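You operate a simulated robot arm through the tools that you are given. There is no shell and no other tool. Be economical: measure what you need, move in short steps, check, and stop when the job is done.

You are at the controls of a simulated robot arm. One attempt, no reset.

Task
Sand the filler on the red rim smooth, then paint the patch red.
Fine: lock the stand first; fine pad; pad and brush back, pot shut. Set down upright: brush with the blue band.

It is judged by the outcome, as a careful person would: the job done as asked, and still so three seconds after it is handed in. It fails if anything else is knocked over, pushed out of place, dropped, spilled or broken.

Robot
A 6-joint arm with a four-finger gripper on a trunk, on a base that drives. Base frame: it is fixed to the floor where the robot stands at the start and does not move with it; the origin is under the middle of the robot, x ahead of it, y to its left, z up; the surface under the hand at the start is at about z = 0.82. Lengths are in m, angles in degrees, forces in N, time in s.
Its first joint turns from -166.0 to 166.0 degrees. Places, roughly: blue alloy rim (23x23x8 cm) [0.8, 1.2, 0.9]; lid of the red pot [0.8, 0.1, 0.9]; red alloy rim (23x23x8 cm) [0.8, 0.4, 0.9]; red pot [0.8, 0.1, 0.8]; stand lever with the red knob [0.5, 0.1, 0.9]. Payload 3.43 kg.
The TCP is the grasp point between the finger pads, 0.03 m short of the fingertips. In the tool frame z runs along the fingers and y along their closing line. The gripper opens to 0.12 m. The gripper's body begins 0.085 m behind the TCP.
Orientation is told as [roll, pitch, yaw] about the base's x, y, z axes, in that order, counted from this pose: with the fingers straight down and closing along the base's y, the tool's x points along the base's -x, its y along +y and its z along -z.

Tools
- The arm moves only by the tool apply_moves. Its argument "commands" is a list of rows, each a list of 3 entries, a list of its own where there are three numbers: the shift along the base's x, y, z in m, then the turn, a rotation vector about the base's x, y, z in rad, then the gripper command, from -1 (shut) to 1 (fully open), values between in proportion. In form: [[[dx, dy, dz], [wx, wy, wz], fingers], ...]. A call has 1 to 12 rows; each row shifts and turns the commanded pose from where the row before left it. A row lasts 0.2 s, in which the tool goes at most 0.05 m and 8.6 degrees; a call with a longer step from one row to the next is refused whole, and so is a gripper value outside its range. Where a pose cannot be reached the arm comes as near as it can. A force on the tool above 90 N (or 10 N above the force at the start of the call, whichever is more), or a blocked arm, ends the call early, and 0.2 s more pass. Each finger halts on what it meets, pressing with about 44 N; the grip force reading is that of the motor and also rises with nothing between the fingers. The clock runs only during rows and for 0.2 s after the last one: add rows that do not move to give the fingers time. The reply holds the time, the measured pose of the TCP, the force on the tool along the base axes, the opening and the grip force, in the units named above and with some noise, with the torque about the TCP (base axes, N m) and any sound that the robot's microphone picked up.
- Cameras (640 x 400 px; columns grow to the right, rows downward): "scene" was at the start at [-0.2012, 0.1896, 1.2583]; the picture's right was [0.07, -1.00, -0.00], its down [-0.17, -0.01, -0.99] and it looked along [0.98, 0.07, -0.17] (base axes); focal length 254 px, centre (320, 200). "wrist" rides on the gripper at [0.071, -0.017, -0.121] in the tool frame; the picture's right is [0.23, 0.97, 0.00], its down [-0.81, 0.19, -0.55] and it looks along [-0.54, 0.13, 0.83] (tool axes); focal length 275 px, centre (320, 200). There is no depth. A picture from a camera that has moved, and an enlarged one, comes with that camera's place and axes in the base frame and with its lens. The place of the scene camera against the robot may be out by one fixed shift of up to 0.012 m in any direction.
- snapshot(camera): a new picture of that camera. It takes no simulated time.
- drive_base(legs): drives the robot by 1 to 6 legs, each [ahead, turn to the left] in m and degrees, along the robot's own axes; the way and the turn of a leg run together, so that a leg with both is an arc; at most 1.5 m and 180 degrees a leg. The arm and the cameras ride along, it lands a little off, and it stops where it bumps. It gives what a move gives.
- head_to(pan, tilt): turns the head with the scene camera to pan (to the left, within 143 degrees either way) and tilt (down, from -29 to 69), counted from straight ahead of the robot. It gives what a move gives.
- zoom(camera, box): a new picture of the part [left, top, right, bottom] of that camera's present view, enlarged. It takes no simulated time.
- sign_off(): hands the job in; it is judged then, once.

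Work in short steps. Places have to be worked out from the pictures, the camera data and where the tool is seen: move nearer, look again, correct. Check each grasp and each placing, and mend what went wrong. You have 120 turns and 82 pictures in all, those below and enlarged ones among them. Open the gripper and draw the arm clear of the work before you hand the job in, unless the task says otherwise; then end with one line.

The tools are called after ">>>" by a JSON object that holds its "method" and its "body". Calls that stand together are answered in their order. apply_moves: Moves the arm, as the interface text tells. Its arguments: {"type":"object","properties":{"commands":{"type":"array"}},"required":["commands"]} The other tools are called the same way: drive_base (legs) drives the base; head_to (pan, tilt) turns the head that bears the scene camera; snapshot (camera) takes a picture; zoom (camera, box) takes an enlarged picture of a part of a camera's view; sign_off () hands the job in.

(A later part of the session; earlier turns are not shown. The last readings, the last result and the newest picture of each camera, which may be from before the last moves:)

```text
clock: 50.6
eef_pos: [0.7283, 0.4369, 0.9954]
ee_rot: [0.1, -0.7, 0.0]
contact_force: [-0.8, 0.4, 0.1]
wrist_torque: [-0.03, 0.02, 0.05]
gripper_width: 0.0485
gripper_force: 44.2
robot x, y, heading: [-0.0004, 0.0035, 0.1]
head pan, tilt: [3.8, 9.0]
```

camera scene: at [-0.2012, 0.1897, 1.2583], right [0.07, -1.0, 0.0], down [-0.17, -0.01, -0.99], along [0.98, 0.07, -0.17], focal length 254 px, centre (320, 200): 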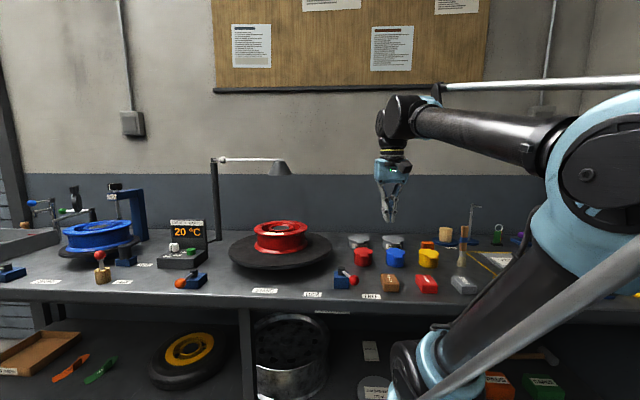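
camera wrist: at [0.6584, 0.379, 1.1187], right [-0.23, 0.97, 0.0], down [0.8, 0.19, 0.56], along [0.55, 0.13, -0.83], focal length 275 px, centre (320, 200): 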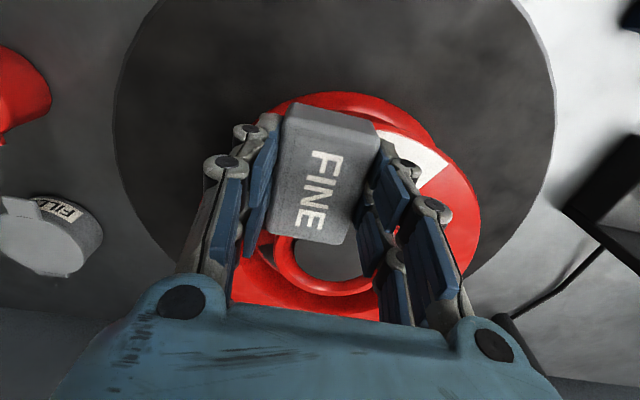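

Strokes at 35 N took place without further real lowering; this is flange level. Now I return the pad to its place.

>>> {"method": "apply_moves", "body": {"commands": [[[0, 0, 0.03], [0, 0, 0], -1], [[-0.01, -0.02, 0.04], [0, 0, 0], -1], [[-0.015, -0.045, 0.01], [0, 0, 0], -1], [[-0.015, -0.045, 0.0], [0, 0, 0], -1], [[-0.015, -0.045, 0.0], [0, 0, 0], -1], [[-0.01, -0.048, 0.0], [0, 0, 0], -1], [[-0.01, -0.048, 0.0], [0, 0, 0], -1], [[-0.01, -0.048, 0.0], [0, 0, 0], -1], [[-0.01, -0.048, 0.0], [0, 0, 0], -1], [[-0.01, -0.048, 0.0], [0, 0, 0], -1], [[-0.01, -0.048, 0.0], [0, 0, 0], -1], [[-0.01, -0.048, 0.0], [0, 0, 0], -1]]}}

>>> {"method": "apply_moves", "body": {"commands": [[[-0.004, -0.045, 0], [0, 0, 0], -1], [[-0.002, -0.045, 0.0], [0, 0, 0], -1], [[0, -0.045, 0.0], [0, 0, 0], -1], [[0.0, -0.033, -0.02], [0, 0, 0], -1], [[0.0, 0.0, -0.045], [0, 0, 0], -1], [[0.0, 0.0, -0.045], [0, 0, 0], -1], [[0.0, 0.0, -0.045], [0, 0, 0], -1], [[0, 0, 0], [0, 0, 0], -1]]}}

>>> {"method": "zoom", "body": {"camera": "scene", "box": [240, 205, 320, 255]}}

>>> {"method": "snapshot", "body": {"camera": "wrist"}}

```text
clock: 53.2
eef_pos: [0.6029, -0.057, 1.0793]
ee_rot: [0.1, -0.7, 0.0]
contact_force: [-0.3, 0.4, -0.5]
wrist_torque: [-0.01, 0.01, -0.02]
gripper_width: 0.0487
gripper_force: 43.9
robot x, y, heading: [-0.0006, 0.0038, -0.1]
head pan, tilt: [3.8, 9.0]
```

```text
clock: 55.0
eef_pos: [0.5978, -0.2206, 0.9208]
ee_rot: [-0.1, -0.6, 0.0]
contact_force: [0.4, 0.0, 0.0]
wrist_torque: [0.0, 0.01, 0.01]
gripper_width: 0.0485
gripper_force: 44.3
robot x, y, heading: [0.0037, -0.0014, -0.1]
head pan, tilt: [3.8, 9.0]
```

```text
8.00 times, centred on (280, 230) of scene
camera zoom: at [-0.2013, 0.1897, 1.2583], right [0.07, -1.0, 0.0], down [-0.17, -0.01, -0.99], along [0.98, 0.07, -0.17], focal length 2034 px, centre (640, -40)
```

zoom: 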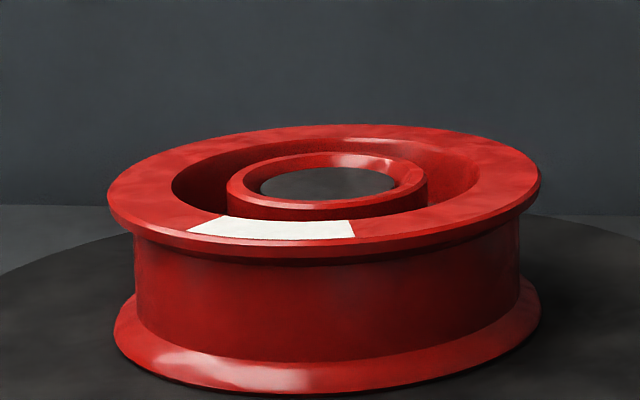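

```text
50 pictures are left
camera wrist: at [0.523, -0.2374, 1.0403], right [-0.23, 0.97, 0.0], down [0.8, 0.19, 0.56], along [0.55, 0.13, -0.83], focal length 275 px, centre (320, 200)
```

wrist: 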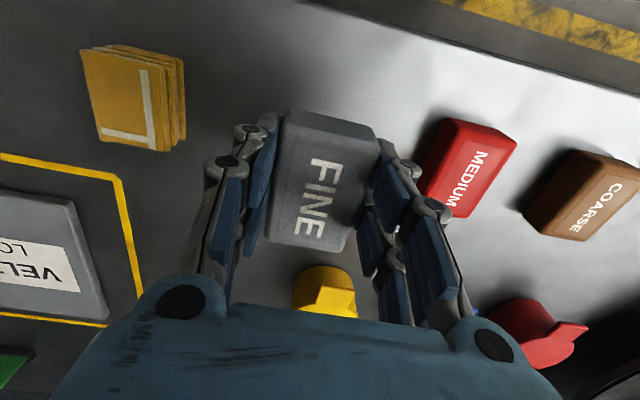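

Patch is even. I lower the pad to the bench gently until it touches.

>>> {"method": "apply_moves", "body": {"commands": [[[0.0, 0.0, -0.03], [0, 0, 0], -1], [[0.0, 0.0, -0.02], [0, 0, 0], -1], [[0.0, 0.0, -0.006], [0, 0, 0], -1], [[0.0, 0.0, -0.003], [0, 0, 0], -1], [[0, 0, 0], [0, 0, 0], -1]]}}

```text
clock: 56.2
eef_pos: [0.5983, -0.2212, 0.8604]
ee_rot: [0.0, -0.7, 0.0]
contact_force: [0.0, -0.6, -1.0]
wrist_torque: [-0.01, -0.02, 0.02]
gripper_width: 0.0489
gripper_force: 44.0
robot x, y, heading: [-0.0009, -0.0041, -0.0]
head pan, tilt: [3.8, 9.0]
```

>>> {"method": "apply_moves", "body": {"commands": [[[0.0, 0.0, -0.001], [0, 0, 0], -1], [[0.0, 0.0, -0.001], [0, 0, 0], -1], [[0, 0, 0], [0, 0, 0], -1]]}}

```text
clock: 57.0
eef_pos: [0.5988, -0.2213, 0.8596]
ee_rot: [0.0, -0.7, 0.0]
contact_force: [-0.1, 0.4, -0.2]
wrist_torque: [-0.01, -0.04, 0.03]
gripper_width: 0.0482
gripper_force: 43.5
robot x, y, heading: [-0.0006, -0.0005, 0.0]
head pan, tilt: [3.8, 9.0]
```

Still no touch; continuing down in 1 mm steps.

>>> {"method": "apply_moves", "body": {"commands": [[[0.0, 0.0, -0.001], [0, 0, 0], -1], [[0.0, 0.0, -0.001], [0, 0, 0], -1], [[0, 0, 0], [0, 0, 0], -1]]}}

```text
clock: 57.8
eef_pos: [0.5989, -0.2218, 0.8563]
ee_rot: [0.0, -0.7, 0.0]
contact_force: [0.1, 0.3, 0.1]
wrist_torque: [0.0, -0.01, 0.02]
gripper_width: 0.0485
gripper_force: 44.3
robot x, y, heading: [0.0012, 0.0011, 0.1]
head pan, tilt: [3.8, 9.0]
```

>>> {"method": "apply_moves", "body": {"commands": [[[0.0, 0.0, -0.001], [0, 0, 0], -1], [[0.0, 0.0, -0.001], [0, 0, 0], -1], [[0, 0, 0], [0, 0, 0], -1]]}}

>>> {"method": "zoom", "body": {"camera": "scene", "box": [420, 240, 520, 302]}}

```text
clock: 58.6
eef_pos: [0.5984, -0.2212, 0.8549]
ee_rot: [0.1, -0.7, 0.0]
contact_force: [-0.2, -0.8, -0.6]
wrist_torque: [0.02, -0.04, -0.02]
gripper_width: 0.0487
gripper_force: 43.6
robot x, y, heading: [0.001, 0.0026, 0.1]
head pan, tilt: [3.8, 9.0]
```

```text
6.40 times, centred on (470, 271) of scene
camera zoom: at [-0.2013, 0.1898, 1.2583], right [0.07, -1.0, 0.0], down [-0.17, -0.01, -0.99], along [0.98, 0.07, -0.17], focal length 1627 px, centre (-640, -254)
```

zoom: 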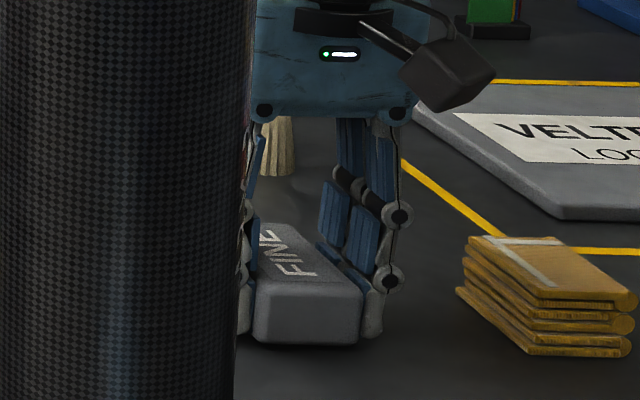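

>>> {"method": "apply_moves", "body": {"commands": [[[0.0, 0.0, -0.001], [0, 0, 0], -1], [[0.0, 0.0, -0.001], [0, 0, 0], -1], [[0, 0, 0], [0, 0, 0], -1]]}}

```text
clock: 59.4
eef_pos: [0.5989, -0.2221, 0.8535]
ee_rot: [0.0, -0.7, 0.0]
contact_force: [0.0, -0.2, 8.2]
wrist_torque: [-0.01, -0.03, 0.01]
gripper_width: 0.0485
gripper_force: 44.2
robot x, y, heading: [-0.0025, 0.0, -0.0]
head pan, tilt: [3.8, 9.0]
```

The touch came 8 mm lower than at pick-up, so the pad was pushed up in the grip when I pressed at 55 N; some later contact may have been fingertips. I release, raise and check the pad, then regrip it higher and sand again gently.

>>> {"method": "apply_moves", "body": {"commands": [[[0.0, 0.0, 0.0], [0, 0, 0], 0], [[0.0, 0.0, 0.0], [0, 0, 0], 0.4], [[0, 0, 0.0], [0, 0, 0], 0.4], [[0, 0, 0.02], [0, 0, 0], 0.4], [[0, 0, 0.03], [0, 0, 0], 0.4]]}}

>>> {"method": "zoom", "body": {"camera": "scene", "box": [420, 240, 520, 302]}}

>>> {"method": "snapshot", "body": {"camera": "wrist"}}

```text
clock: 60.6
eef_pos: [0.5999, -0.2213, 0.9029]
ee_rot: [0.1, -0.8, 0.0]
contact_force: [0.1, 0.7, 1.0]
wrist_torque: [0.0, 0.04, -0.01]
gripper_width: 0.084
gripper_force: 0.1
robot x, y, heading: [0.0018, -0.0024, 0.2]
head pan, tilt: [3.8, 9.0]
```

```text
6.40 times, centred on (470, 271) of scene
camera zoom: at [-0.2012, 0.1897, 1.2583], right [0.07, -1.0, 0.0], down [-0.17, -0.01, -0.99], along [0.98, 0.07, -0.17], focal length 1627 px, centre (-640, -254)
```

zoom: 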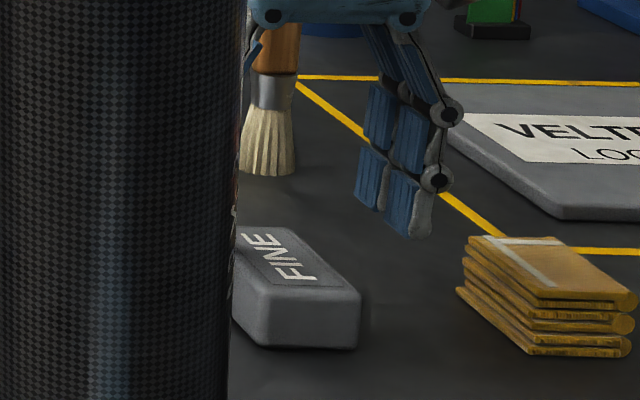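

```text
47 pictures are left
camera wrist: at [0.5259, -0.238, 1.022], right [-0.23, 0.97, 0.0], down [0.8, 0.19, 0.56], along [0.55, 0.13, -0.83], focal length 275 px, centre (320, 200)
```

wrist: 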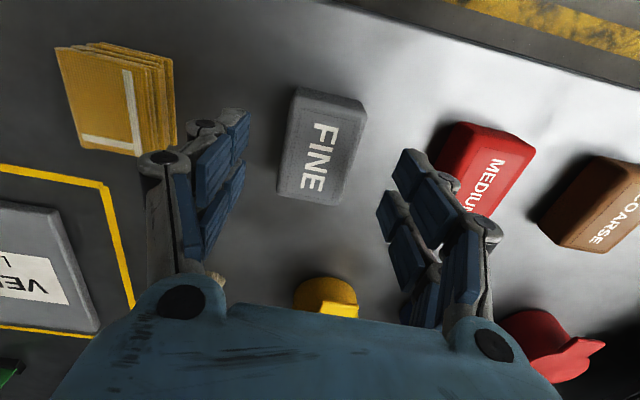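

Pad is flat on the bench at its place. I regrip with the fingertips higher (TCP z ≈ 0.867), leaving about 16 mm of pad below the tips.

>>> {"method": "apply_moves", "body": {"commands": [[[0.0, 0.0, -0.02], [0, 0, 0], 0.4], [[0.0, 0.0, -0.015], [0, 0, 0], 0.4], [[0, 0, 0.0], [0, 0, 0], 0], [[0, 0, 0.0], [0, 0, 0], -0.5], [[0, 0, 0], [0, 0, 0], -1], [[0, 0, 0], [0, 0, 0], -1]]}}

>>> {"method": "apply_moves", "body": {"commands": [[[0.0, 0.0, 0.03], [0, 0, 0], -1], [[0.0, 0.0, 0.045], [0, 0, 0], -1], [[0.0, 0.0, 0.045], [0, 0, 0], -1], [[0.0, 0.0, 0.045], [0, 0, 0], -1], [[0.0, 0.02, 0.045], [0, 0, 0], -1], [[0.01, 0.045, 0.01], [0, 0, 0], -1], [[0.01, 0.045, 0], [0, 0, 0], -1], [[0.01, 0.045, 0], [0, 0, 0], -1], [[0.01, 0.045, 0], [0, 0, 0], -1], [[0.01, 0.045, 0], [0, 0, 0], -1], [[0.01, 0.045, 0], [0, 0, 0], -1], [[0.01, 0.045, 0], [0, 0, 0], -1]]}}

>>> {"method": "apply_moves", "body": {"commands": [[[0.01, 0.045, 0], [0, 0, 0], -1], [[0.01, 0.045, 0], [0, 0, 0], -1], [[0.01, 0.045, 0], [0, 0, 0], -1], [[0.01, 0.045, 0], [0, 0, 0], -1], [[0.01, 0.045, 0], [0, 0, 0], -1], [[0.01, 0.045, 0], [0, 0, 0], -1], [[0.0, 0.045, 0], [0, 0, 0], -1], [[0, 0, 0], [0, 0, 0], -1]]}}

>>> {"method": "zoom", "body": {"camera": "scene", "box": [240, 190, 320, 240]}}

```text
clock: 62.0
eef_pos: [0.597, -0.2203, 0.8666]
ee_rot: [-0.1, -0.7, 0.0]
contact_force: [0.4, -2.4, 3.3]
wrist_torque: [-0.05, -0.02, -0.02]
gripper_width: 0.0487
gripper_force: 43.9
robot x, y, heading: [-0.0002, -0.0001, -0.1]
head pan, tilt: [3.8, 9.0]
```

```text
clock: 64.6
eef_pos: [0.6646, 0.1144, 1.0863]
ee_rot: [0.1, -0.8, 0.0]
contact_force: [0.0, 0.3, 0.0]
wrist_torque: [0.0, -0.03, 0.0]
gripper_width: 0.0486
gripper_force: 43.9
robot x, y, heading: [-0.0005, -0.0011, -0.1]
head pan, tilt: [3.8, 9.0]
```

```text
clock: 66.4
eef_pos: [0.7279, 0.4305, 1.0884]
ee_rot: [0.0, -0.7, 0.0]
contact_force: [-0.3, -0.7, 0.0]
wrist_torque: [-0.04, 0.03, -0.01]
gripper_width: 0.0484
gripper_force: 43.9
robot x, y, heading: [-0.0003, 0.0026, 0.4]
head pan, tilt: [3.8, 9.0]
```

```text
8.00 times, centred on (280, 215) of scene
camera zoom: at [-0.2012, 0.1899, 1.2583], right [0.07, -1.0, 0.0], down [-0.17, -0.01, -0.99], along [0.98, 0.07, -0.17], focal length 2034 px, centre (640, 80)
```

zoom: 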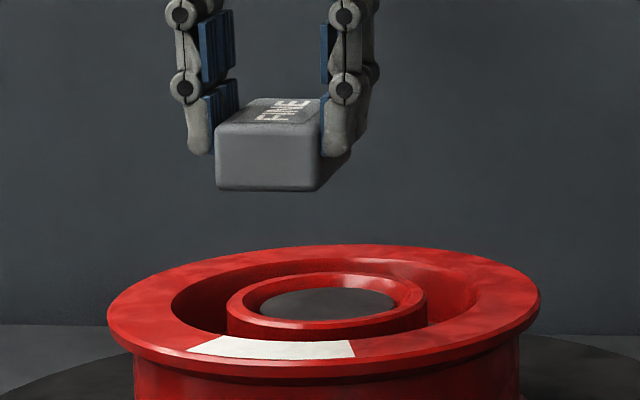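

Now there's ample pad below the fingertips. Descend to about 1.008 and then creep.

>>> {"method": "apply_moves", "body": {"commands": [[[0.0, 0.005, -0.04], [0, 0, 0], -1], [[0.0, 0.0, -0.032], [0, 0, 0], -1], [[0.0, 0.0, -0.006], [0, 0, 0], -1], [[0, 0, 0], [0, 0, 0], -1]]}}

>>> {"method": "apply_moves", "body": {"commands": [[[0, 0, -0.001], [0, 0, 0], -1], [[0, 0, -0.001], [0, 0, 0], -1], [[0, 0, 0], [0, 0, 0], -1]]}}

```text
clock: 67.4
eef_pos: [0.7257, 0.4319, 1.0113]
ee_rot: [0.1, -0.6, -0.1]
contact_force: [-0.3, 0.6, -0.1]
wrist_torque: [0.0, 0.03, 0.0]
gripper_width: 0.0486
gripper_force: 44.1
robot x, y, heading: [0.0006, -0.0008, -0.2]
head pan, tilt: [3.8, 9.0]
```

```text
clock: 68.2
eef_pos: [0.7277, 0.4339, 1.0076]
ee_rot: [0.1, -0.7, 0.1]
contact_force: [0.2, 0.4, -0.6]
wrist_torque: [0.0, 0.0, -0.01]
gripper_width: 0.0487
gripper_force: 44.0
robot x, y, heading: [0.0007, -0.0001, 0.1]
head pan, tilt: [3.8, 9.0]
```

>>> {"method": "apply_moves", "body": {"commands": [[[0, 0, -0.001], [0, 0, 0], -1], [[0, 0, -0.001], [0, 0, 0], -1], [[0, 0, 0], [0, 0, 0], -1]]}}

>>> {"method": "apply_moves", "body": {"commands": [[[0, 0, -0.001], [0, 0, 0], -1], [[0, 0, 0], [0, 0, 0], -1]]}}

```text
clock: 69.0
eef_pos: [0.727, 0.4333, 1.0069]
ee_rot: [0.1, -0.6, 0.1]
contact_force: [4.1, 5.2, 8.3]
wrist_torque: [0.16, -0.27, 0.06]
gripper_width: 0.0487
gripper_force: 43.6
robot x, y, heading: [-0.0003, 0.0014, -0.1]
head pan, tilt: [3.8, 9.0]
```

```text
clock: 69.6
eef_pos: [0.7278, 0.4326, 1.0057]
ee_rot: [-0.1, -0.7, 0.0]
contact_force: [3.9, 6.9, 40.7]
wrist_torque: [0.43, -0.55, 0.13]
gripper_width: 0.0488
gripper_force: 44.3
robot x, y, heading: [-0.0003, 0.0006, 0.0]
head pan, tilt: [3.8, 9.0]
```

Contact begins near 1.0065; 40 N at 1 mm further. I ease off half a millimetre (~20 N) and stroke along the whole patch.

>>> {"method": "apply_moves", "body": {"commands": [[[0, 0.015, 0.0005], [0, 0, 0], -1], [[0, 0.015, 0.0], [0, 0, 0], -1], [[0, -0.018, 0.0], [0, 0, 0], -1], [[0, -0.018, 0.0], [0, 0, 0], -1], [[0, -0.018, 0.0], [0, 0, 0], -1], [[0, -0.006, 0.0], [0, 0, 0], -1], [[0, 0.018, 0.0], [0, 0, 0], -1], [[0, 0.018, 0.0], [0, 0, 0], -1], [[0, 0.018, 0.0], [0, 0, 0], -1], [[0, 0.006, 0.0], [0, 0, 0], -1], [[0, -0.015, 0.0], [0, 0, 0], -1], [[0, -0.015, 0.0], [0, 0, 0], -1]]}}

>>> {"method": "apply_moves", "body": {"commands": [[[0, 0.015, 0.0], [0, 0, 0], -1], [[0, 0.015, 0.0], [0, 0, 0], -1], [[0, -0.018, 0.0], [0, 0, 0], -1], [[0, -0.018, 0.0], [0, 0, 0], -1], [[0, -0.018, 0.0], [0, 0, 0], -1], [[0, -0.006, 0.0], [0, 0, 0], -1], [[0, 0.018, 0.0], [0, 0, 0], -1], [[0, 0.018, 0.0], [0, 0, 0], -1], [[0, 0.018, 0.0], [0, 0, 0], -1], [[0, 0.006, 0.0], [0, 0, 0], -1], [[0, -0.015, 0.0], [0, 0, 0], -1], [[0, -0.015, 0.0], [0, 0, 0], -1]]}}

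```text
clock: 72.2
eef_pos: [0.7299, 0.4329, 1.0063]
ee_rot: [0.0, -0.7, 0.0]
contact_force: [0.0, -0.4, -0.5]
wrist_torque: [-0.01, -0.01, -0.04]
gripper_width: 0.0486
gripper_force: 44.1
robot x, y, heading: [-0.0014, -0.0014, -0.1]
head pan, tilt: [3.8, 9.0]
```

```text
clock: 74.8
eef_pos: [0.7275, 0.4341, 1.0052]
ee_rot: [0.0, -0.6, 0.0]
contact_force: [-0.8, 0.7, 0.3]
wrist_torque: [-0.02, 0.01, 0.01]
gripper_width: 0.0486
gripper_force: 43.8
robot x, y, heading: [0.0005, -0.0022, -0.1]
head pan, tilt: [3.8, 9.0]
```

Contact faded during the strokes (the pad settles in the grip). I stroke again while lowering slowly so that contact persists.

>>> {"method": "apply_moves", "body": {"commands": [[[0, 0.015, -0.0005], [0, 0, 0], -1], [[0, 0.015, -0.0002], [0, 0, 0], -1], [[0, -0.018, -0.0002], [0, 0, 0], -1], [[0, -0.018, -0.0002], [0, 0, 0], -1], [[0, -0.018, 0.0], [0, 0, 0], -1], [[0, 0.016, -0.0002], [0, 0, 0], -1], [[0, 0.018, 0.0], [0, 0, 0], -1]]}}

>>> {"method": "zoom", "body": {"camera": "scene", "box": [240, 200, 320, 250]}}

```text
clock: 76.4
eef_pos: [0.7279, 0.4446, 1.0043]
ee_rot: [0.0, -0.7, 0.0]
contact_force: [-0.5, -1.9, 1.4]
wrist_torque: [-0.06, 0.03, 0.0]
gripper_width: 0.0485
gripper_force: 44.4
robot x, y, heading: [0.0016, -0.0033, -0.2]
head pan, tilt: [3.8, 9.0]
```

```text
8.00 times, centred on (280, 225) of scene
camera zoom: at [-0.2013, 0.1898, 1.2583], right [0.07, -1.0, 0.0], down [-0.17, -0.01, -0.99], along [0.98, 0.07, -0.17], focal length 2034 px, centre (640, 0)
```

zoom: 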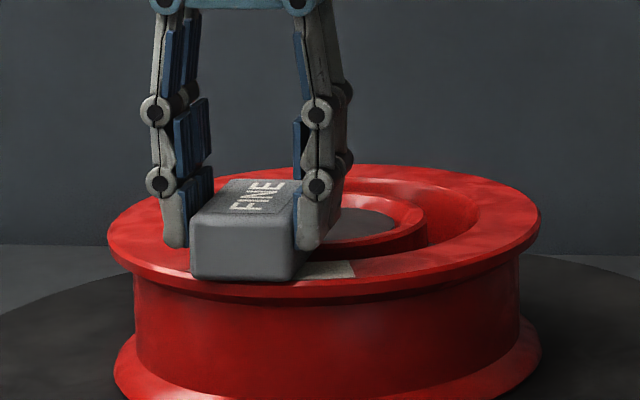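

The pad lies flat on the flange with fingers clear. One more round with slight lowering.

>>> {"method": "apply_moves", "body": {"commands": [[[0, 0.012, -0.0004], [0, 0, 0], -1], [[0, 0.01, -0.0002], [0, 0, 0], -1], [[0, -0.018, -0.0001], [0, 0, 0], -1], [[0, -0.018, -0.0001], [0, 0, 0], -1], [[0, -0.018, 0.0], [0, 0, 0], -1], [[0, -0.01, 0.0], [0, 0, 0], -1], [[0, 0.018, -0.0002], [0, 0, 0], -1], [[0, 0.018, -0.0002], [0, 0, 0], -1], [[0, 0.018, -0.0], [0, 0, 0], -1], [[0, 0.01, -0.0], [0, 0, 0], -1], [[0, -0.015, -0.0002], [0, 0, 0], -1], [[0, -0.015, -0.0002], [0, 0, 0], -1]]}}

>>> {"method": "apply_moves", "body": {"commands": [[[0, -0.018, -0.0002], [0, 0, 0], -1], [[0, -0.012, 0.0], [0, 0, 0], -1], [[0, 0.018, -0.0003], [0, 0, 0], -1], [[0, 0.018, 0.0], [0, 0, 0], -1], [[0, 0.018, 0.0], [0, 0, 0], -1], [[0, -0.018, -0.0003], [0, 0, 0], -1], [[0, -0.018, -0.0003], [0, 0, 0], -1]]}}

```text
clock: 79.0
eef_pos: [0.7244, 0.4372, 1.0034]
ee_rot: [0.2, -0.7, 0.2]
contact_force: [0.7, 37.3, 42.6]
wrist_torque: [1.76, -0.57, 0.51]
gripper_width: 0.0489
gripper_force: 44.0
robot x, y, heading: [-0.0007, 0.0026, 0.1]
head pan, tilt: [3.8, 9.0]
```

```text
clock: 80.6
eef_pos: [0.7288, 0.4251, 1.0005]
ee_rot: [0.2, -0.8, 0.1]
contact_force: [0.3, 20.3, 23.9]
wrist_torque: [0.86, -0.31, 0.28]
gripper_width: 0.0486
gripper_force: 44.1
robot x, y, heading: [-0.003, -0.0037, -0.1]
head pan, tilt: [3.8, 9.0]
```

Strong sanding friction recorded throughout (24–43 N normal). That is enough; I return the pad.

>>> {"method": "apply_moves", "body": {"commands": [[[0, 0, 0.03], [0, 0, 0], -1], [[-0.01, -0.02, 0.04], [0, 0, 0], -1], [[-0.015, -0.045, 0.01], [0, 0, 0], -1], [[-0.015, -0.045, 0.0], [0, 0, 0], -1], [[-0.01, -0.048, 0.0], [0, 0, 0], -1], [[-0.01, -0.048, 0.0], [0, 0, 0], -1], [[-0.01, -0.048, 0.0], [0, 0, 0], -1], [[-0.01, -0.048, 0.0], [0, 0, 0], -1], [[-0.01, -0.048, 0.0], [0, 0, 0], -1], [[-0.01, -0.048, 0.0], [0, 0, 0], -1], [[-0.01, -0.048, 0.0], [0, 0, 0], -1], [[-0.01, -0.048, 0.0], [0, 0, 0], -1]]}}

>>> {"method": "apply_moves", "body": {"commands": [[[-0.005, -0.048, 0], [0, 0, 0], -1], [[-0.005, -0.048, 0.0], [0, 0, 0], -1], [[0, -0.045, 0.0], [0, 0, 0], -1], [[0.0, -0.013, -0.04], [0, 0, 0], -1], [[0.0, 0.0, -0.045], [0, 0, 0], -1], [[0.0, 0.0, -0.045], [0, 0, 0], -1], [[0.0, 0.0, -0.02], [0, 0, 0], -1], [[0, 0, 0], [0, 0, 0], -1]]}}

>>> {"method": "zoom", "body": {"camera": "scene", "box": [240, 205, 320, 255]}}

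>>> {"method": "snapshot", "body": {"camera": "wrist"}}

```text
clock: 83.2
eef_pos: [0.6061, -0.0671, 1.0796]
ee_rot: [0.0, -0.7, 0.0]
contact_force: [0.5, -0.4, 1.0]
wrist_torque: [-0.01, -0.01, 0.03]
gripper_width: 0.0483
gripper_force: 43.9
robot x, y, heading: [-0.002, -0.0007, -0.2]
head pan, tilt: [3.8, 9.0]
```

```text
clock: 85.0
eef_pos: [0.6005, -0.2223, 0.9315]
ee_rot: [0.1, -0.7, -0.1]
contact_force: [-0.6, -0.7, -0.5]
wrist_torque: [-0.02, 0.01, -0.01]
gripper_width: 0.0485
gripper_force: 44.1
robot x, y, heading: [0.0026, -0.0053, 0.1]
head pan, tilt: [3.8, 9.0]
```

```text
8.00 times, centred on (280, 230) of scene
camera zoom: at [-0.2013, 0.1898, 1.2583], right [0.07, -1.0, 0.0], down [-0.17, -0.01, -0.99], along [0.98, 0.07, -0.17], focal length 2034 px, centre (640, -40)
```

zoom: 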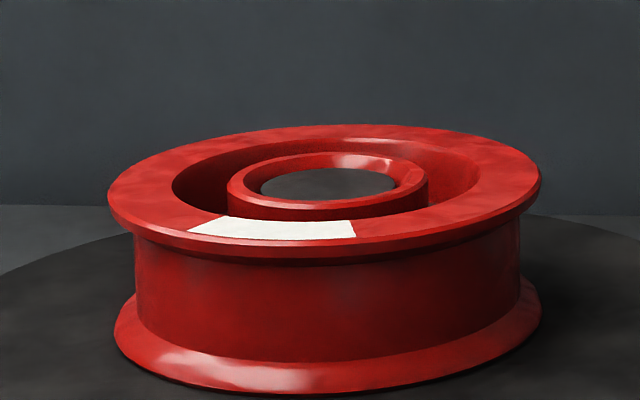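

```text
43 pictures are left
camera wrist: at [0.5268, -0.2388, 1.0501], right [-0.23, 0.97, 0.0], down [0.8, 0.19, 0.56], along [0.55, 0.13, -0.83], focal length 275 px, centre (320, 200)
```

wrist: 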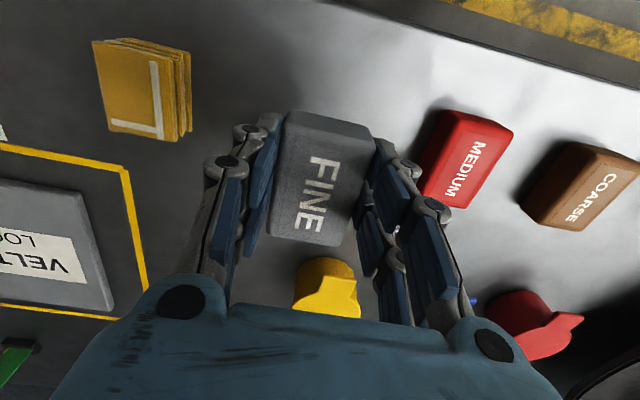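

Lowering the pad to the bench until touch.

>>> {"method": "apply_moves", "body": {"commands": [[[0, 0, -0.04], [0, 0, 0], -1], [[0.0, 0.0, -0.025], [0, 0, 0], -1], [[0.0, 0.0, -0.003], [0, 0, 0], -1], [[0.0, 0.0, -0.002], [0, 0, 0], -1], [[0, 0, 0], [0, 0, 0], -1]]}}

>>> {"method": "apply_moves", "body": {"commands": [[[0, 0, -0.001], [0, 0, 0], -1], [[0.0, 0.0, -0.001], [0, 0, 0], -1], [[0, 0, 0], [0, 0, 0], -1]]}}

>>> {"method": "apply_moves", "body": {"commands": [[[0, 0, -0.001], [0, 0, 0], -1], [[0.0, 0.0, -0.001], [0, 0, 0], -1], [[0, 0, 0], [0, 0, 0], -1]]}}

```text
clock: 86.2
eef_pos: [0.6003, -0.2236, 0.8613]
ee_rot: [0.0, -0.7, 0.0]
contact_force: [1.0, 2.0, 11.7]
wrist_torque: [0.15, -0.07, 0.07]
gripper_width: 0.0486
gripper_force: 43.6
robot x, y, heading: [0.0014, 0.0039, 0.0]
head pan, tilt: [3.8, 9.0]
```

```text
clock: 87.0
eef_pos: [0.6002, -0.2234, 0.8601]
ee_rot: [-0.1, -0.7, 0.0]
contact_force: [10.5, 7.5, 48.3]
wrist_torque: [0.38, -0.41, 0.03]
gripper_width: 0.049
gripper_force: 44.8
robot x, y, heading: [-0.0017, 0.0007, -0.5]
head pan, tilt: [3.8, 9.0]
```

```text
clock: 87.8
eef_pos: [0.5984, -0.2241, 0.8582]
ee_rot: [-0.1, -0.7, -0.1]
contact_force: [9.4, 2.8, 54.4]
wrist_torque: [0.15, -0.35, -0.01]
gripper_width: 0.0484
gripper_force: 43.7
robot x, y, heading: [-0.0002, -0.0008, 0.1]
head pan, tilt: [3.8, 9.0]
```

Touched at 0.861 (slip limit confirmed at ~54 N). I ease off, release, lift and look ahead to the pot and brush.

>>> {"method": "apply_moves", "body": {"commands": [[[0.0, 0.0, 0.001], [0, 0, 0], -0.6], [[0.0, 0.0, 0.0], [0, 0, 0], 0], [[0.0, 0.0, 0.0], [0, 0, 0], 0.4], [[0, 0, 0.03], [0, 0, 0], 0.4], [[0, 0, 0.045], [0, 0, 0], 0.4], [[0, 0, 0.045], [0, 0, 0], 0.4], [[0.0, 0.01, 0.045], [0, 0, 0], 1], [[0.0, 0.04, 0.03], [0, 0, 0], 1], [[0.0, 0.05, 0.0], [0, 0, 0], 1], [[0.0, 0.05, 0.0], [0, 0, 0], 1], [[0.0, 0.05, 0.0], [0, 0, 0], 1]]}}

>>> {"method": "snapshot", "body": {"camera": "wrist"}}

>>> {"method": "zoom", "body": {"camera": "scene", "box": [335, 215, 495, 315]}}

```text
clock: 90.2
eef_pos: [0.5966, -0.0224, 1.0517]
ee_rot: [0.0, -0.8, -0.1]
contact_force: [-0.3, -0.1, 0.1]
wrist_torque: [0.0, 0.02, 0.02]
gripper_width: 0.1202
gripper_force: 0.0
robot x, y, heading: [0.0012, -0.0005, 0.0]
head pan, tilt: [3.8, 9.0]
```

```text
42 pictures are left
camera wrist: at [0.5231, -0.0381, 1.171], right [-0.23, 0.97, 0.0], down [0.8, 0.19, 0.56], along [0.55, 0.13, -0.83], focal length 275 px, centre (320, 200)
```

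wrist: 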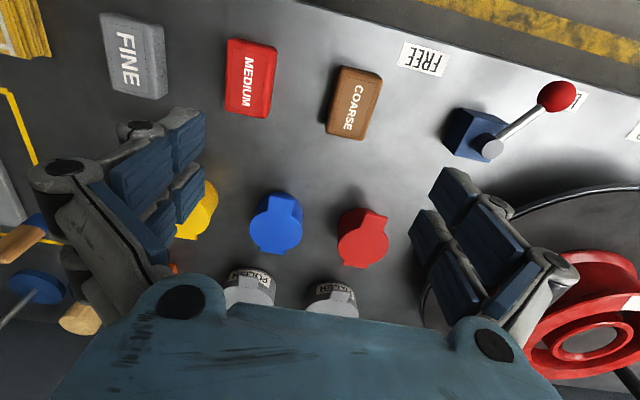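

```text
4.00 times, centred on (415, 265) of scene
camera zoom: at [-0.2013, 0.1899, 1.2583], right [0.07, -1.0, 0.0], down [-0.17, -0.01, -0.99], along [0.98, 0.07, -0.17], focal length 1017 px, centre (-60, -60)
```

zoom: 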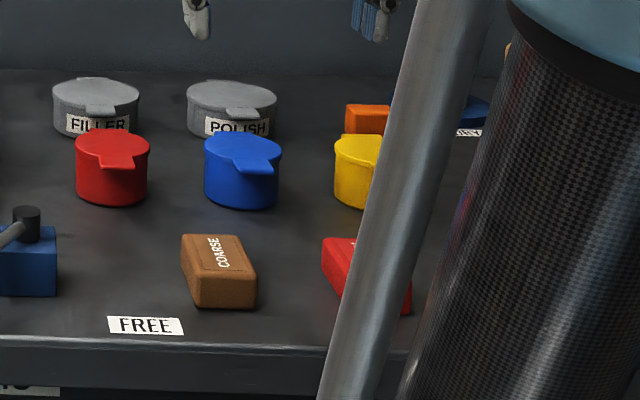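

The red pot's lid has a tab facing the robot and a small nub (possibly a hinge) at the back. I go closer to examine it.

>>> {"method": "apply_moves", "body": {"commands": [[[0.03, 0.02, -0.0], [0, 0, 0], 1], [[0.03, 0.02, -0.02], [0, 0, 0], 1], [[0.03, 0.02, -0.025], [0, 0, 0], 1], [[0.015, 0.02, -0.03], [0, 0, 0], 1], [[0, 0, 0], [0, 0, 0], 1]]}}

>>> {"method": "snapshot", "body": {"camera": "wrist"}}

>>> {"method": "zoom", "body": {"camera": "scene", "box": [330, 215, 410, 265]}}

```text
clock: 91.4
eef_pos: [0.7032, 0.0546, 0.974]
ee_rot: [0.0, -0.6, 0.0]
contact_force: [-0.8, 0.0, 0.6]
wrist_torque: [0.0, 0.0, 0.02]
gripper_width: 0.1201
gripper_force: 0.0
robot x, y, heading: [0.0003, -0.0011, -0.1]
head pan, tilt: [3.8, 9.0]
```

```text
40 pictures are left
camera wrist: at [0.6292, 0.0387, 1.0931], right [-0.23, 0.97, 0.0], down [0.8, 0.19, 0.56], along [0.55, 0.13, -0.83], focal length 275 px, centre (320, 200)
```

wrist: 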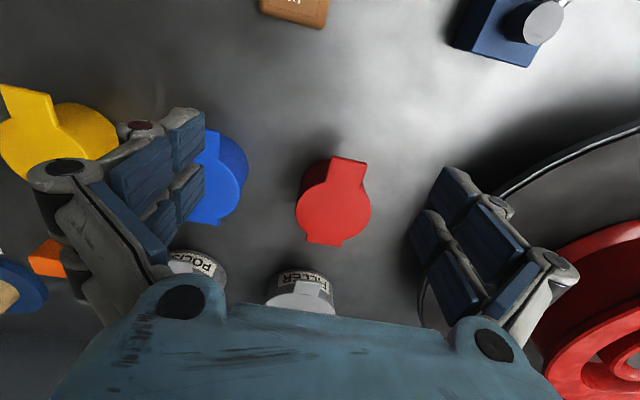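

```text
8.00 times, centred on (370, 240) of scene
camera zoom: at [-0.2013, 0.1899, 1.2583], right [0.07, -1.0, 0.0], down [-0.17, -0.01, -0.99], along [0.98, 0.07, -0.17], focal length 2034 px, centre (-80, -120)
```

zoom: 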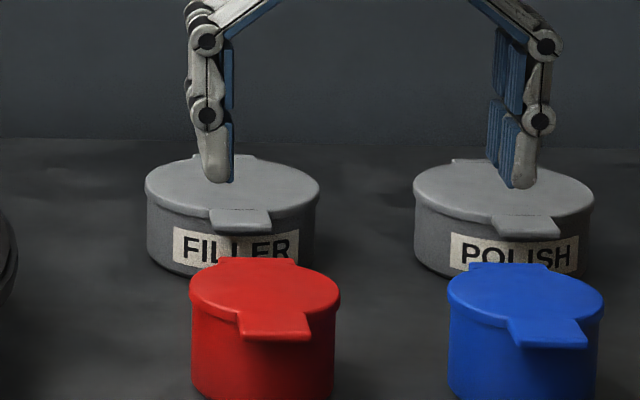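

The lid is hinged at the back (x ≈ 0.828) with a lifting tab in front (front edge ≈ [0.730, 0.089], z ≈ 0.866). I shut the fingers, tilt them forward about 35° and come in front of the tab to lift it from below.

>>> {"method": "apply_moves", "body": {"commands": [[[-0.02, 0.012, 0.0], [0, 0, 0], -1], [[-0.02, 0.012, 0.0], [0, -0.12, 0], -1], [[-0.01, 0.01, 0.0], [0, -0.12, 0], -1], [[0, 0, -0.01], [0, -0.12, 0], -1], [[0, 0, -0.01], [0, -0.12, 0], -1], [[0, 0, -0.01], [0, -0.12, 0], -1], [[0, 0, 0], [0, 0, 0], -1]]}}

>>> {"method": "snapshot", "body": {"camera": "wrist"}}

>>> {"method": "zoom", "body": {"camera": "scene", "box": [320, 205, 420, 267]}}

```text
clock: 93.0
eef_pos: [0.6549, 0.0891, 0.9475]
ee_rot: [0.1, -35.1, 0.0]
contact_force: [0.1, -0.2, 0.0]
wrist_torque: [0.02, 0.01, 0.01]
gripper_width: 0.0
gripper_force: 33.8
robot x, y, heading: [0.0016, 0.0018, -0.2]
head pan, tilt: [3.8, 9.0]
```

```text
38 pictures are left
camera wrist: at [0.5256, 0.0732, 1.0042], right [-0.19, 0.97, -0.13], down [0.35, 0.19, 0.92], along [0.92, 0.13, -0.37], focal length 275 px, centre (320, 200)
```

wrist: 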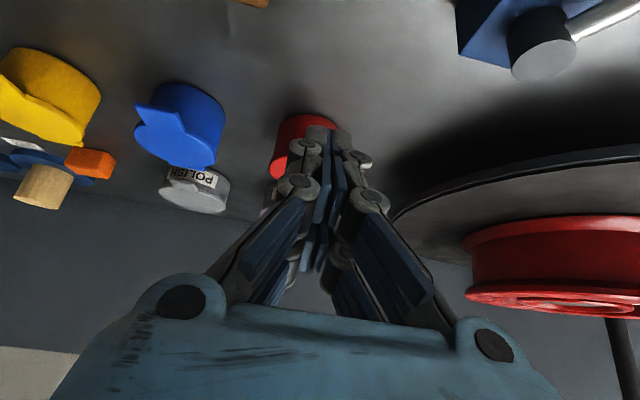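

```text
6.40 times, centred on (370, 236) of scene
camera zoom: at [-0.2014, 0.1898, 1.2583], right [0.07, -1.0, 0.0], down [-0.17, -0.01, -0.99], along [0.98, 0.07, -0.17], focal length 1627 px, centre (0, -30)
```

zoom: 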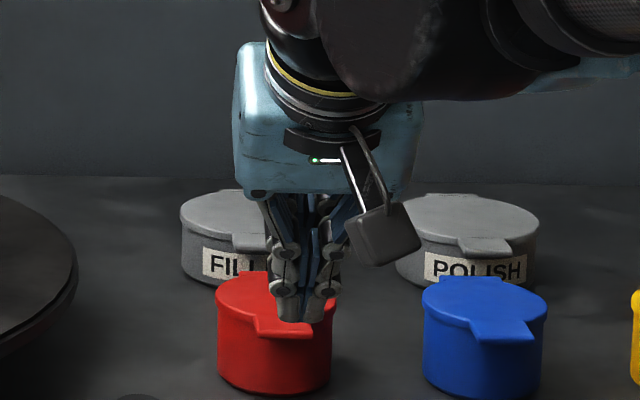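

Finger line (y ≈ 0.089) matches the tab centre (≈ 0.09). I lower in front of the pot, then slide under the tab.

>>> {"method": "apply_moves", "body": {"commands": [[[0.01, 0.001, -0.04], [0, 0, 0], -1], [[0.01, 0.0, -0.035], [0, 0, 0], -1], [[0.0, 0.0, -0.014], [0, 0, 0], -1], [[0.015, 0.0, 0.0], [0, 0, 0], -1], [[0.015, 0, 0.0], [0, 0, 0], -1], [[0, 0, 0], [0, 0, 0], -1]]}}

>>> {"method": "zoom", "body": {"camera": "scene", "box": [330, 225, 410, 275]}}

```text
clock: 94.4
eef_pos: [0.7046, 0.0904, 0.859]
ee_rot: [0.0, -35.1, 0.0]
contact_force: [-0.5, -0.5, 0.4]
wrist_torque: [-0.01, 0.0, -0.01]
gripper_width: 0.0004
gripper_force: 33.3
robot x, y, heading: [0.0013, 0.0009, -0.1]
head pan, tilt: [3.8, 9.0]
```

```text
8.00 times, centred on (370, 250) of scene
camera zoom: at [-0.2013, 0.1898, 1.2583], right [0.07, -1.0, 0.0], down [-0.17, -0.01, -0.99], along [0.98, 0.07, -0.17], focal length 2034 px, centre (-80, -200)
```

zoom: 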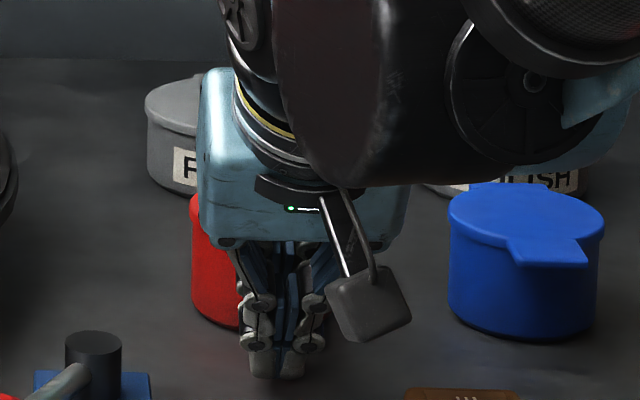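

Clear so far. I move the last 16 mm forward and begin lifting.

>>> {"method": "apply_moves", "body": {"commands": [[[0.01, 0.0, 0.0], [0, 0, 0], -1], [[0.007, 0.0, 0.0], [0, 0, 0], -1], [[0.0, 0.0, 0.01], [0, 0, 0], -1], [[0.0, 0, 0.01], [0, 0, 0], -1], [[0, 0, 0], [0, 0, 0], -1]]}}

```text
clock: 95.6
eef_pos: [0.7182, 0.0905, 0.8813]
ee_rot: [-0.1, -35.2, 0.0]
contact_force: [-43.6, -3.1, 12.5]
wrist_torque: [-0.05, -1.05, -0.01]
gripper_width: 0.0062
gripper_force: 33.7
robot x, y, heading: [-0.0038, 0.0006, 0.0]
head pan, tilt: [3.8, 9.0]
```

There's a 43 N push along -x; I check what happened to the pot before going on.

>>> {"method": "zoom", "body": {"camera": "scene", "box": [330, 215, 410, 265]}}

>>> {"method": "zoom", "body": {"camera": "wrist", "box": [200, 60, 440, 210]}}

```text
8.00 times, centred on (370, 240) of scene
camera zoom: at [-0.2149, 0.1897, 1.256], right [0.07, -1.0, 0.0], down [-0.16, -0.01, -0.99], along [0.98, 0.07, -0.16], focal length 2034 px, centre (-80, -120)
```

zoom: 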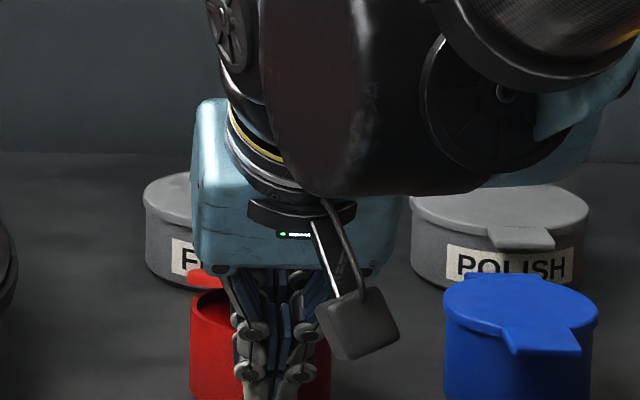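

```text
2.67 times, centred on (320, 135) of wrist
camera zoom: at [0.5894, 0.0745, 0.938], right [-0.19, 0.97, -0.13], down [0.34, 0.19, 0.92], along [0.92, 0.13, -0.37], focal length 734 px, centre (320, 373)
```

zoom: 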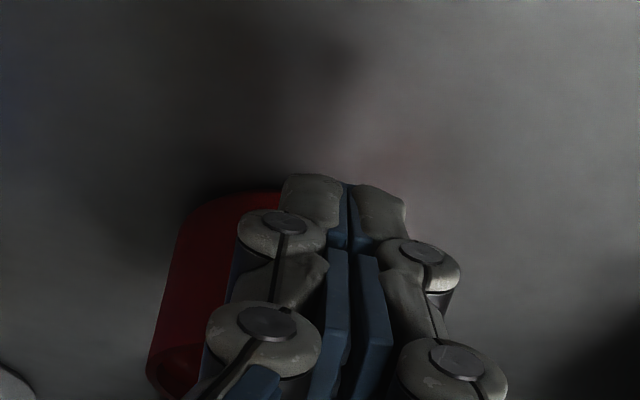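

The lid has begun to open, but I'm pressing horizontally into it. I back off a little to see its angle.

>>> {"method": "apply_moves", "body": {"commands": [[[-0.015, 0.0, 0.0], [0, 0, 0], -1], [[-0.02, 0.0, 0.0], [0, 0, 0], -1], [[-0.02, 0.0, 0.0], [0, 0, 0], -1], [[0, 0, 0], [0, 0, 0], -1]]}}

>>> {"method": "zoom", "body": {"camera": "scene", "box": [330, 215, 410, 265]}}

>>> {"method": "zoom", "body": {"camera": "wrist", "box": [200, 60, 440, 210]}}

```text
clock: 96.6
eef_pos: [0.6654, 0.0904, 0.8793]
ee_rot: [0.0, -35.0, 0.0]
contact_force: [0.3, 0.4, 0.4]
wrist_torque: [0.0, -0.04, -0.07]
gripper_width: 0.0
gripper_force: 33.9
robot x, y, heading: [-0.0039, -0.0014, -0.1]
head pan, tilt: [3.8, 9.0]
```

```text
8.00 times, centred on (370, 240) of scene
camera zoom: at [-0.2013, 0.1898, 1.2583], right [0.07, -1.0, 0.0], down [-0.17, -0.01, -0.99], along [0.98, 0.07, -0.17], focal length 2034 px, centre (-80, -120)
```

zoom: 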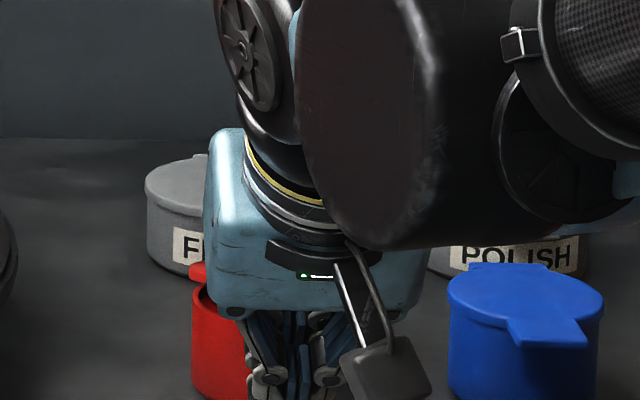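

```text
2.67 times, centred on (320, 135) of wrist
camera zoom: at [0.537, 0.0734, 0.9363], right [-0.19, 0.97, -0.13], down [0.35, 0.19, 0.92], along [0.92, 0.13, -0.37], focal length 734 px, centre (320, 373)
```

zoom: 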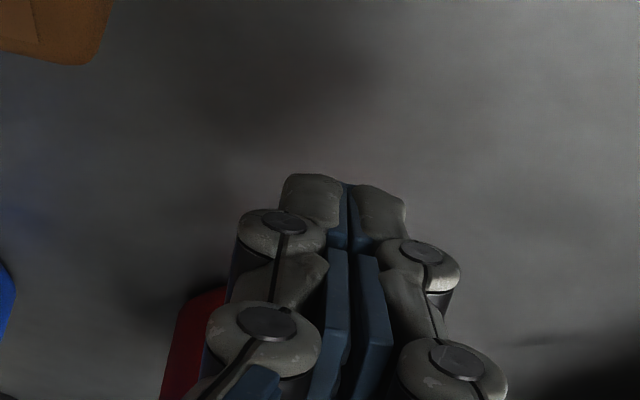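

The lid seems to have stayed up. I retreat further and rise to see it properly.

>>> {"method": "apply_moves", "body": {"commands": [[[-0.03, 0.0, 0.02], [0, 0, 0], -1], [[-0.01, -0.0, 0.045], [0, 0.12, 0], -1], [[0, -0.02, 0.04], [0, 0.12, 0], -1], [[0, -0.03, 0.03], [0, 0.12, 0], -1], [[0, -0.045, 0.01], [0, 0.12, 0], -1], [[0, -0.045, 0], [0, 0.12, 0], -1], [[0, -0.03, 0], [0, 0, 0], -1]]}}

>>> {"method": "zoom", "body": {"camera": "scene", "box": [320, 200, 480, 300]}}

>>> {"method": "snapshot", "body": {"camera": "wrist"}}

```text
clock: 98.2
eef_pos: [0.6242, -0.0787, 1.0272]
ee_rot: [-0.1, -0.6, 0.1]
contact_force: [0.1, 0.0, 0.1]
wrist_torque: [-0.01, -0.05, -0.01]
gripper_width: 0.0001
gripper_force: 33.6
robot x, y, heading: [-0.0004, -0.0006, 0.3]
head pan, tilt: [3.8, 9.0]
```

```text
4.00 times, centred on (400, 250) of scene
camera zoom: at [-0.2014, 0.1898, 1.2583], right [0.07, -1.0, 0.0], down [-0.17, -0.01, -0.99], along [0.98, 0.07, -0.17], focal length 1017 px, centre (0, 0)
```

zoom: 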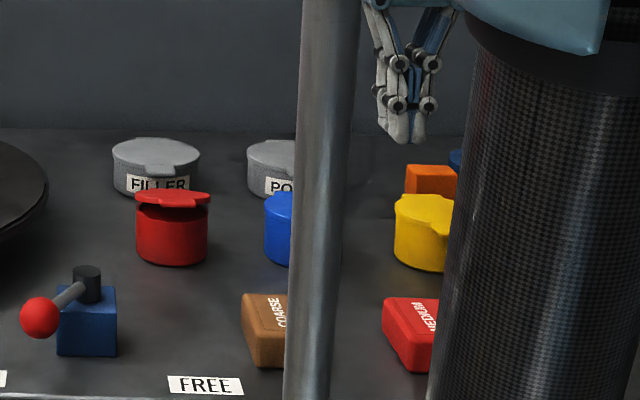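

```text
30 pictures are left
camera wrist: at [0.5507, -0.0948, 1.1469], right [-0.23, 0.97, 0.0], down [0.81, 0.19, 0.56], along [0.55, 0.13, -0.83], focal length 275 px, centre (320, 200)
```

wrist: 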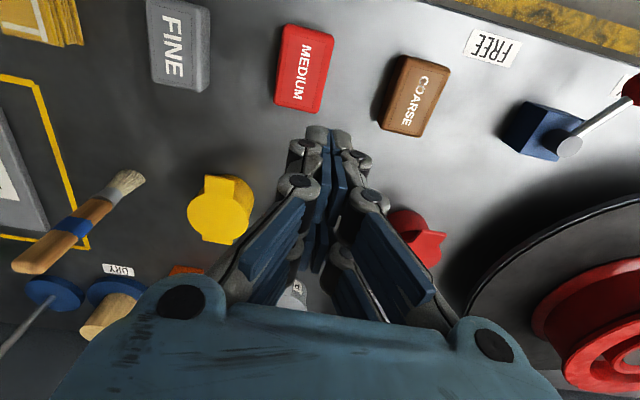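

The lid stays half-open (~25°) by hinge friction and the pot has not moved. I go in again with a flatter finger angle (55°) so the push is upward.

>>> {"method": "apply_moves", "body": {"commands": [[[0.0, 0.045, 0], [0, -0.12, 0], -1], [[0.0, 0.045, 0], [0, -0.12, 0], -1], [[0.0, 0.045, 0], [0, -0.12, 0], -1], [[0.0, 0.034, -0.02], [0, -0.12, 0], -1], [[0.0, 0.0, -0.03], [0, -0.12, 0], -1], [[0.0, 0.0, -0.03], [0, -0.12, 0], -1], [[0.0, 0.0, -0.03], [0, -0.12, 0], -1], [[0.02, 0.0, -0.018], [0, -0.11, 0], -1], [[0.03, 0, 0], [0, 0, 0], -1], [[0, 0, 0], [0, 0, 0], -1]]}}

>>> {"method": "zoom", "body": {"camera": "scene", "box": [320, 200, 420, 262]}}

```text
clock: 100.4
eef_pos: [0.6774, 0.0909, 0.8976]
ee_rot: [0.0, -55.2, 0.0]
contact_force: [0.1, -0.2, 0.5]
wrist_torque: [-0.02, 0.0, -0.02]
gripper_width: 0.0
gripper_force: 33.3
robot x, y, heading: [0.0037, 0.0017, 0.1]
head pan, tilt: [3.8, 9.0]
```

```text
6.40 times, centred on (370, 231) of scene
camera zoom: at [-0.2014, 0.1898, 1.2583], right [0.07, -1.0, 0.0], down [-0.17, -0.01, -0.99], along [0.98, 0.07, -0.17], focal length 1627 px, centre (0, 2)
```

zoom: 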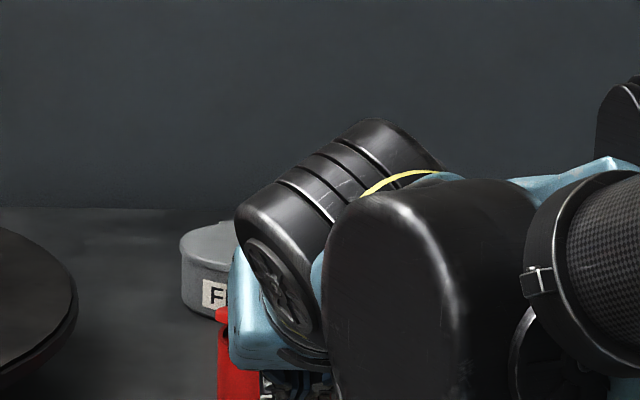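

In position before the tab. I slide in under the raised lid, then lift in small steps.

>>> {"method": "apply_moves", "body": {"commands": [[[0.02, 0.0, 0.0], [0, 0, 0], -1], [[0.02, 0.0, 0.0], [0, 0, 0], -1], [[0.0, 0.0, 0.01], [0, 0, 0], -1], [[0, 0, 0], [0, 0, 0], -1]]}}

>>> {"method": "apply_moves", "body": {"commands": [[[0.004, 0.0, 0.01], [0, 0, 0], -1], [[0.005, 0.0, 0.01], [0, 0, 0], -1], [[0, 0, 0], [0, 0, 0], -1]]}}

```text
clock: 101.5
eef_pos: [0.7019, 0.0901, 0.9036]
ee_rot: [0.0, -55.0, 0.2]
contact_force: [-254.1, 13.4, 86.8]
wrist_torque: [-0.05, -2.89, 0.57]
gripper_width: 0.0061
gripper_force: 33.5
robot x, y, heading: [-0.0016, 0.0026, -0.0]
head pan, tilt: [3.8, 9.0]
stopped in row 4: the force on the tool passed its limit at 107 N (the readings are from after the stop); the commanded pose is now the measured one
```

```text
clock: 101.7
eef_pos: [0.714, 0.0905, 0.8862]
ee_rot: [0.2, -53.4, 0.0]
contact_force: [-150.2, 4.3, 7.2]
wrist_torque: [-0.09, 1.61, 0.53]
gripper_width: 0.0057
gripper_force: 33.4
robot x, y, heading: [0.0005, 0.0005, 0.1]
head pan, tilt: [3.8, 9.0]
stopped in row 1: the force on the tool passed its limit at 287 N (the readings are from after the stop); the commanded pose is now the measured one
```

A hard collision; I back straight out at once and look.

>>> {"method": "apply_moves", "body": {"commands": [[[-0.02, 0.0, 0.0], [0, 0, 0], -1], [[-0.03, 0.0, 0.0], [0, 0, 0], -1], [[0, 0, 0], [0, 0, 0], -1]]}}

>>> {"method": "snapshot", "body": {"camera": "wrist"}}

```text
clock: 102.5
eef_pos: [0.6737, 0.0909, 0.8885]
ee_rot: [0.2, -53.5, 0.0]
contact_force: [-0.1, -0.4, 0.2]
wrist_torque: [0.02, -0.03, -0.01]
gripper_width: 0.0
gripper_force: 33.8
robot x, y, heading: [0.0009, 0.0031, -0.0]
head pan, tilt: [3.8, 9.0]
```

```text
28 pictures are left
camera wrist: at [0.5344, 0.0734, 0.901], right [-0.14, 0.97, -0.18], down [0.04, 0.19, 0.98], along [0.99, 0.13, -0.06], focal length 275 px, centre (320, 200)
```

wrist: 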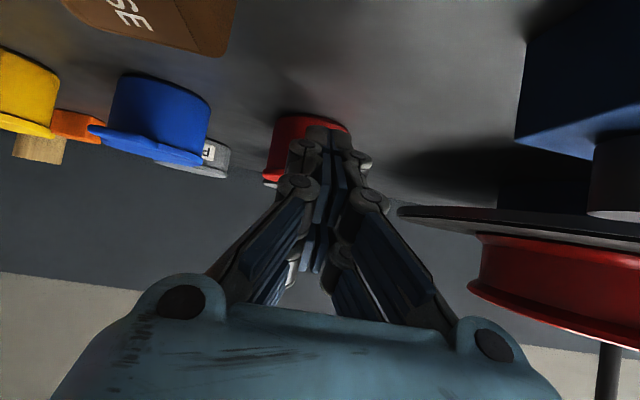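

I rise and tilt back to get a clear view of the pot.

>>> {"method": "apply_moves", "body": {"commands": [[[-0.03, 0.0, 0.02], [0, 0.0, 0], -1], [[0.0, -0.0, 0.045], [0, 0.12, 0], -1], [[0, -0.02, 0.04], [0, 0.12, 0], -1], [[0, -0.03, 0.03], [0, 0.12, 0], -1], [[0, -0.045, 0.01], [0, 0.12, 0], -1], [[0, -0.045, 0], [0, 0.12, 0], -1], [[0, -0.03, 0], [0, 0.12, 0], -1], [[0, 0, 0], [0, 0.12, 0], -1], [[0, 0, 0], [0, 0.1, 0], -1]]}}

>>> {"method": "zoom", "body": {"camera": "scene", "box": [330, 210, 410, 260]}}

>>> {"method": "snapshot", "body": {"camera": "wrist"}}

```text
clock: 104.5
eef_pos: [0.6437, -0.078, 1.032]
ee_rot: [0.2, 0.2, 0.1]
contact_force: [-0.6, 0.6, 0.2]
wrist_torque: [0.04, -0.06, 0.01]
gripper_width: 0.0002
gripper_force: 33.2
robot x, y, heading: [-0.0023, 0.0017, 0.1]
head pan, tilt: [3.8, 9.0]
```

```text
8.00 times, centred on (370, 235) of scene
camera zoom: at [-0.2029, 0.1899, 1.2582], right [0.07, -1.0, 0.0], down [-0.17, -0.01, -0.99], along [0.98, 0.07, -0.17], focal length 2034 px, centre (-80, -80)
```

zoom: 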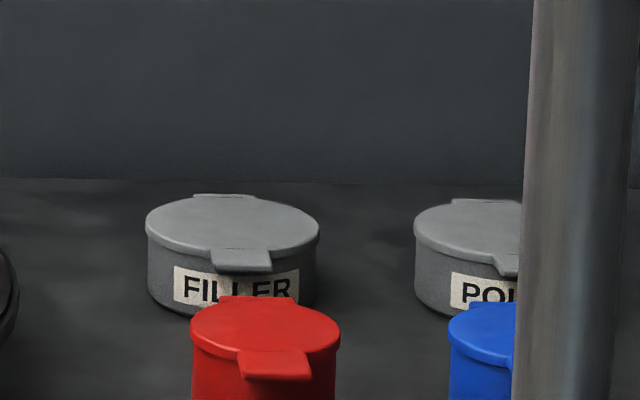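

```text
26 pictures are left
camera wrist: at [0.5723, -0.0955, 1.1524], right [-0.23, 0.97, 0.0], down [0.81, 0.19, 0.55], along [0.53, 0.13, -0.84], focal length 275 px, centre (320, 200)
```

wrist: 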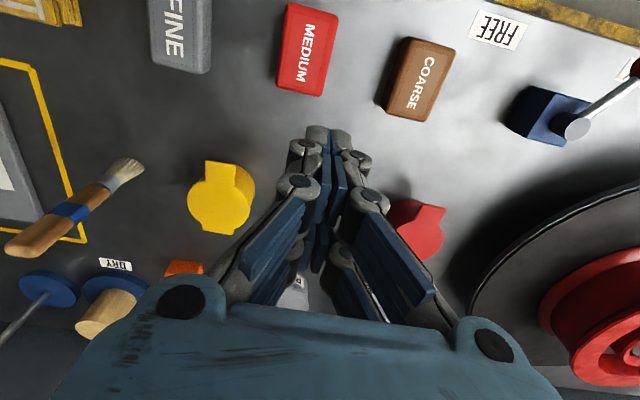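

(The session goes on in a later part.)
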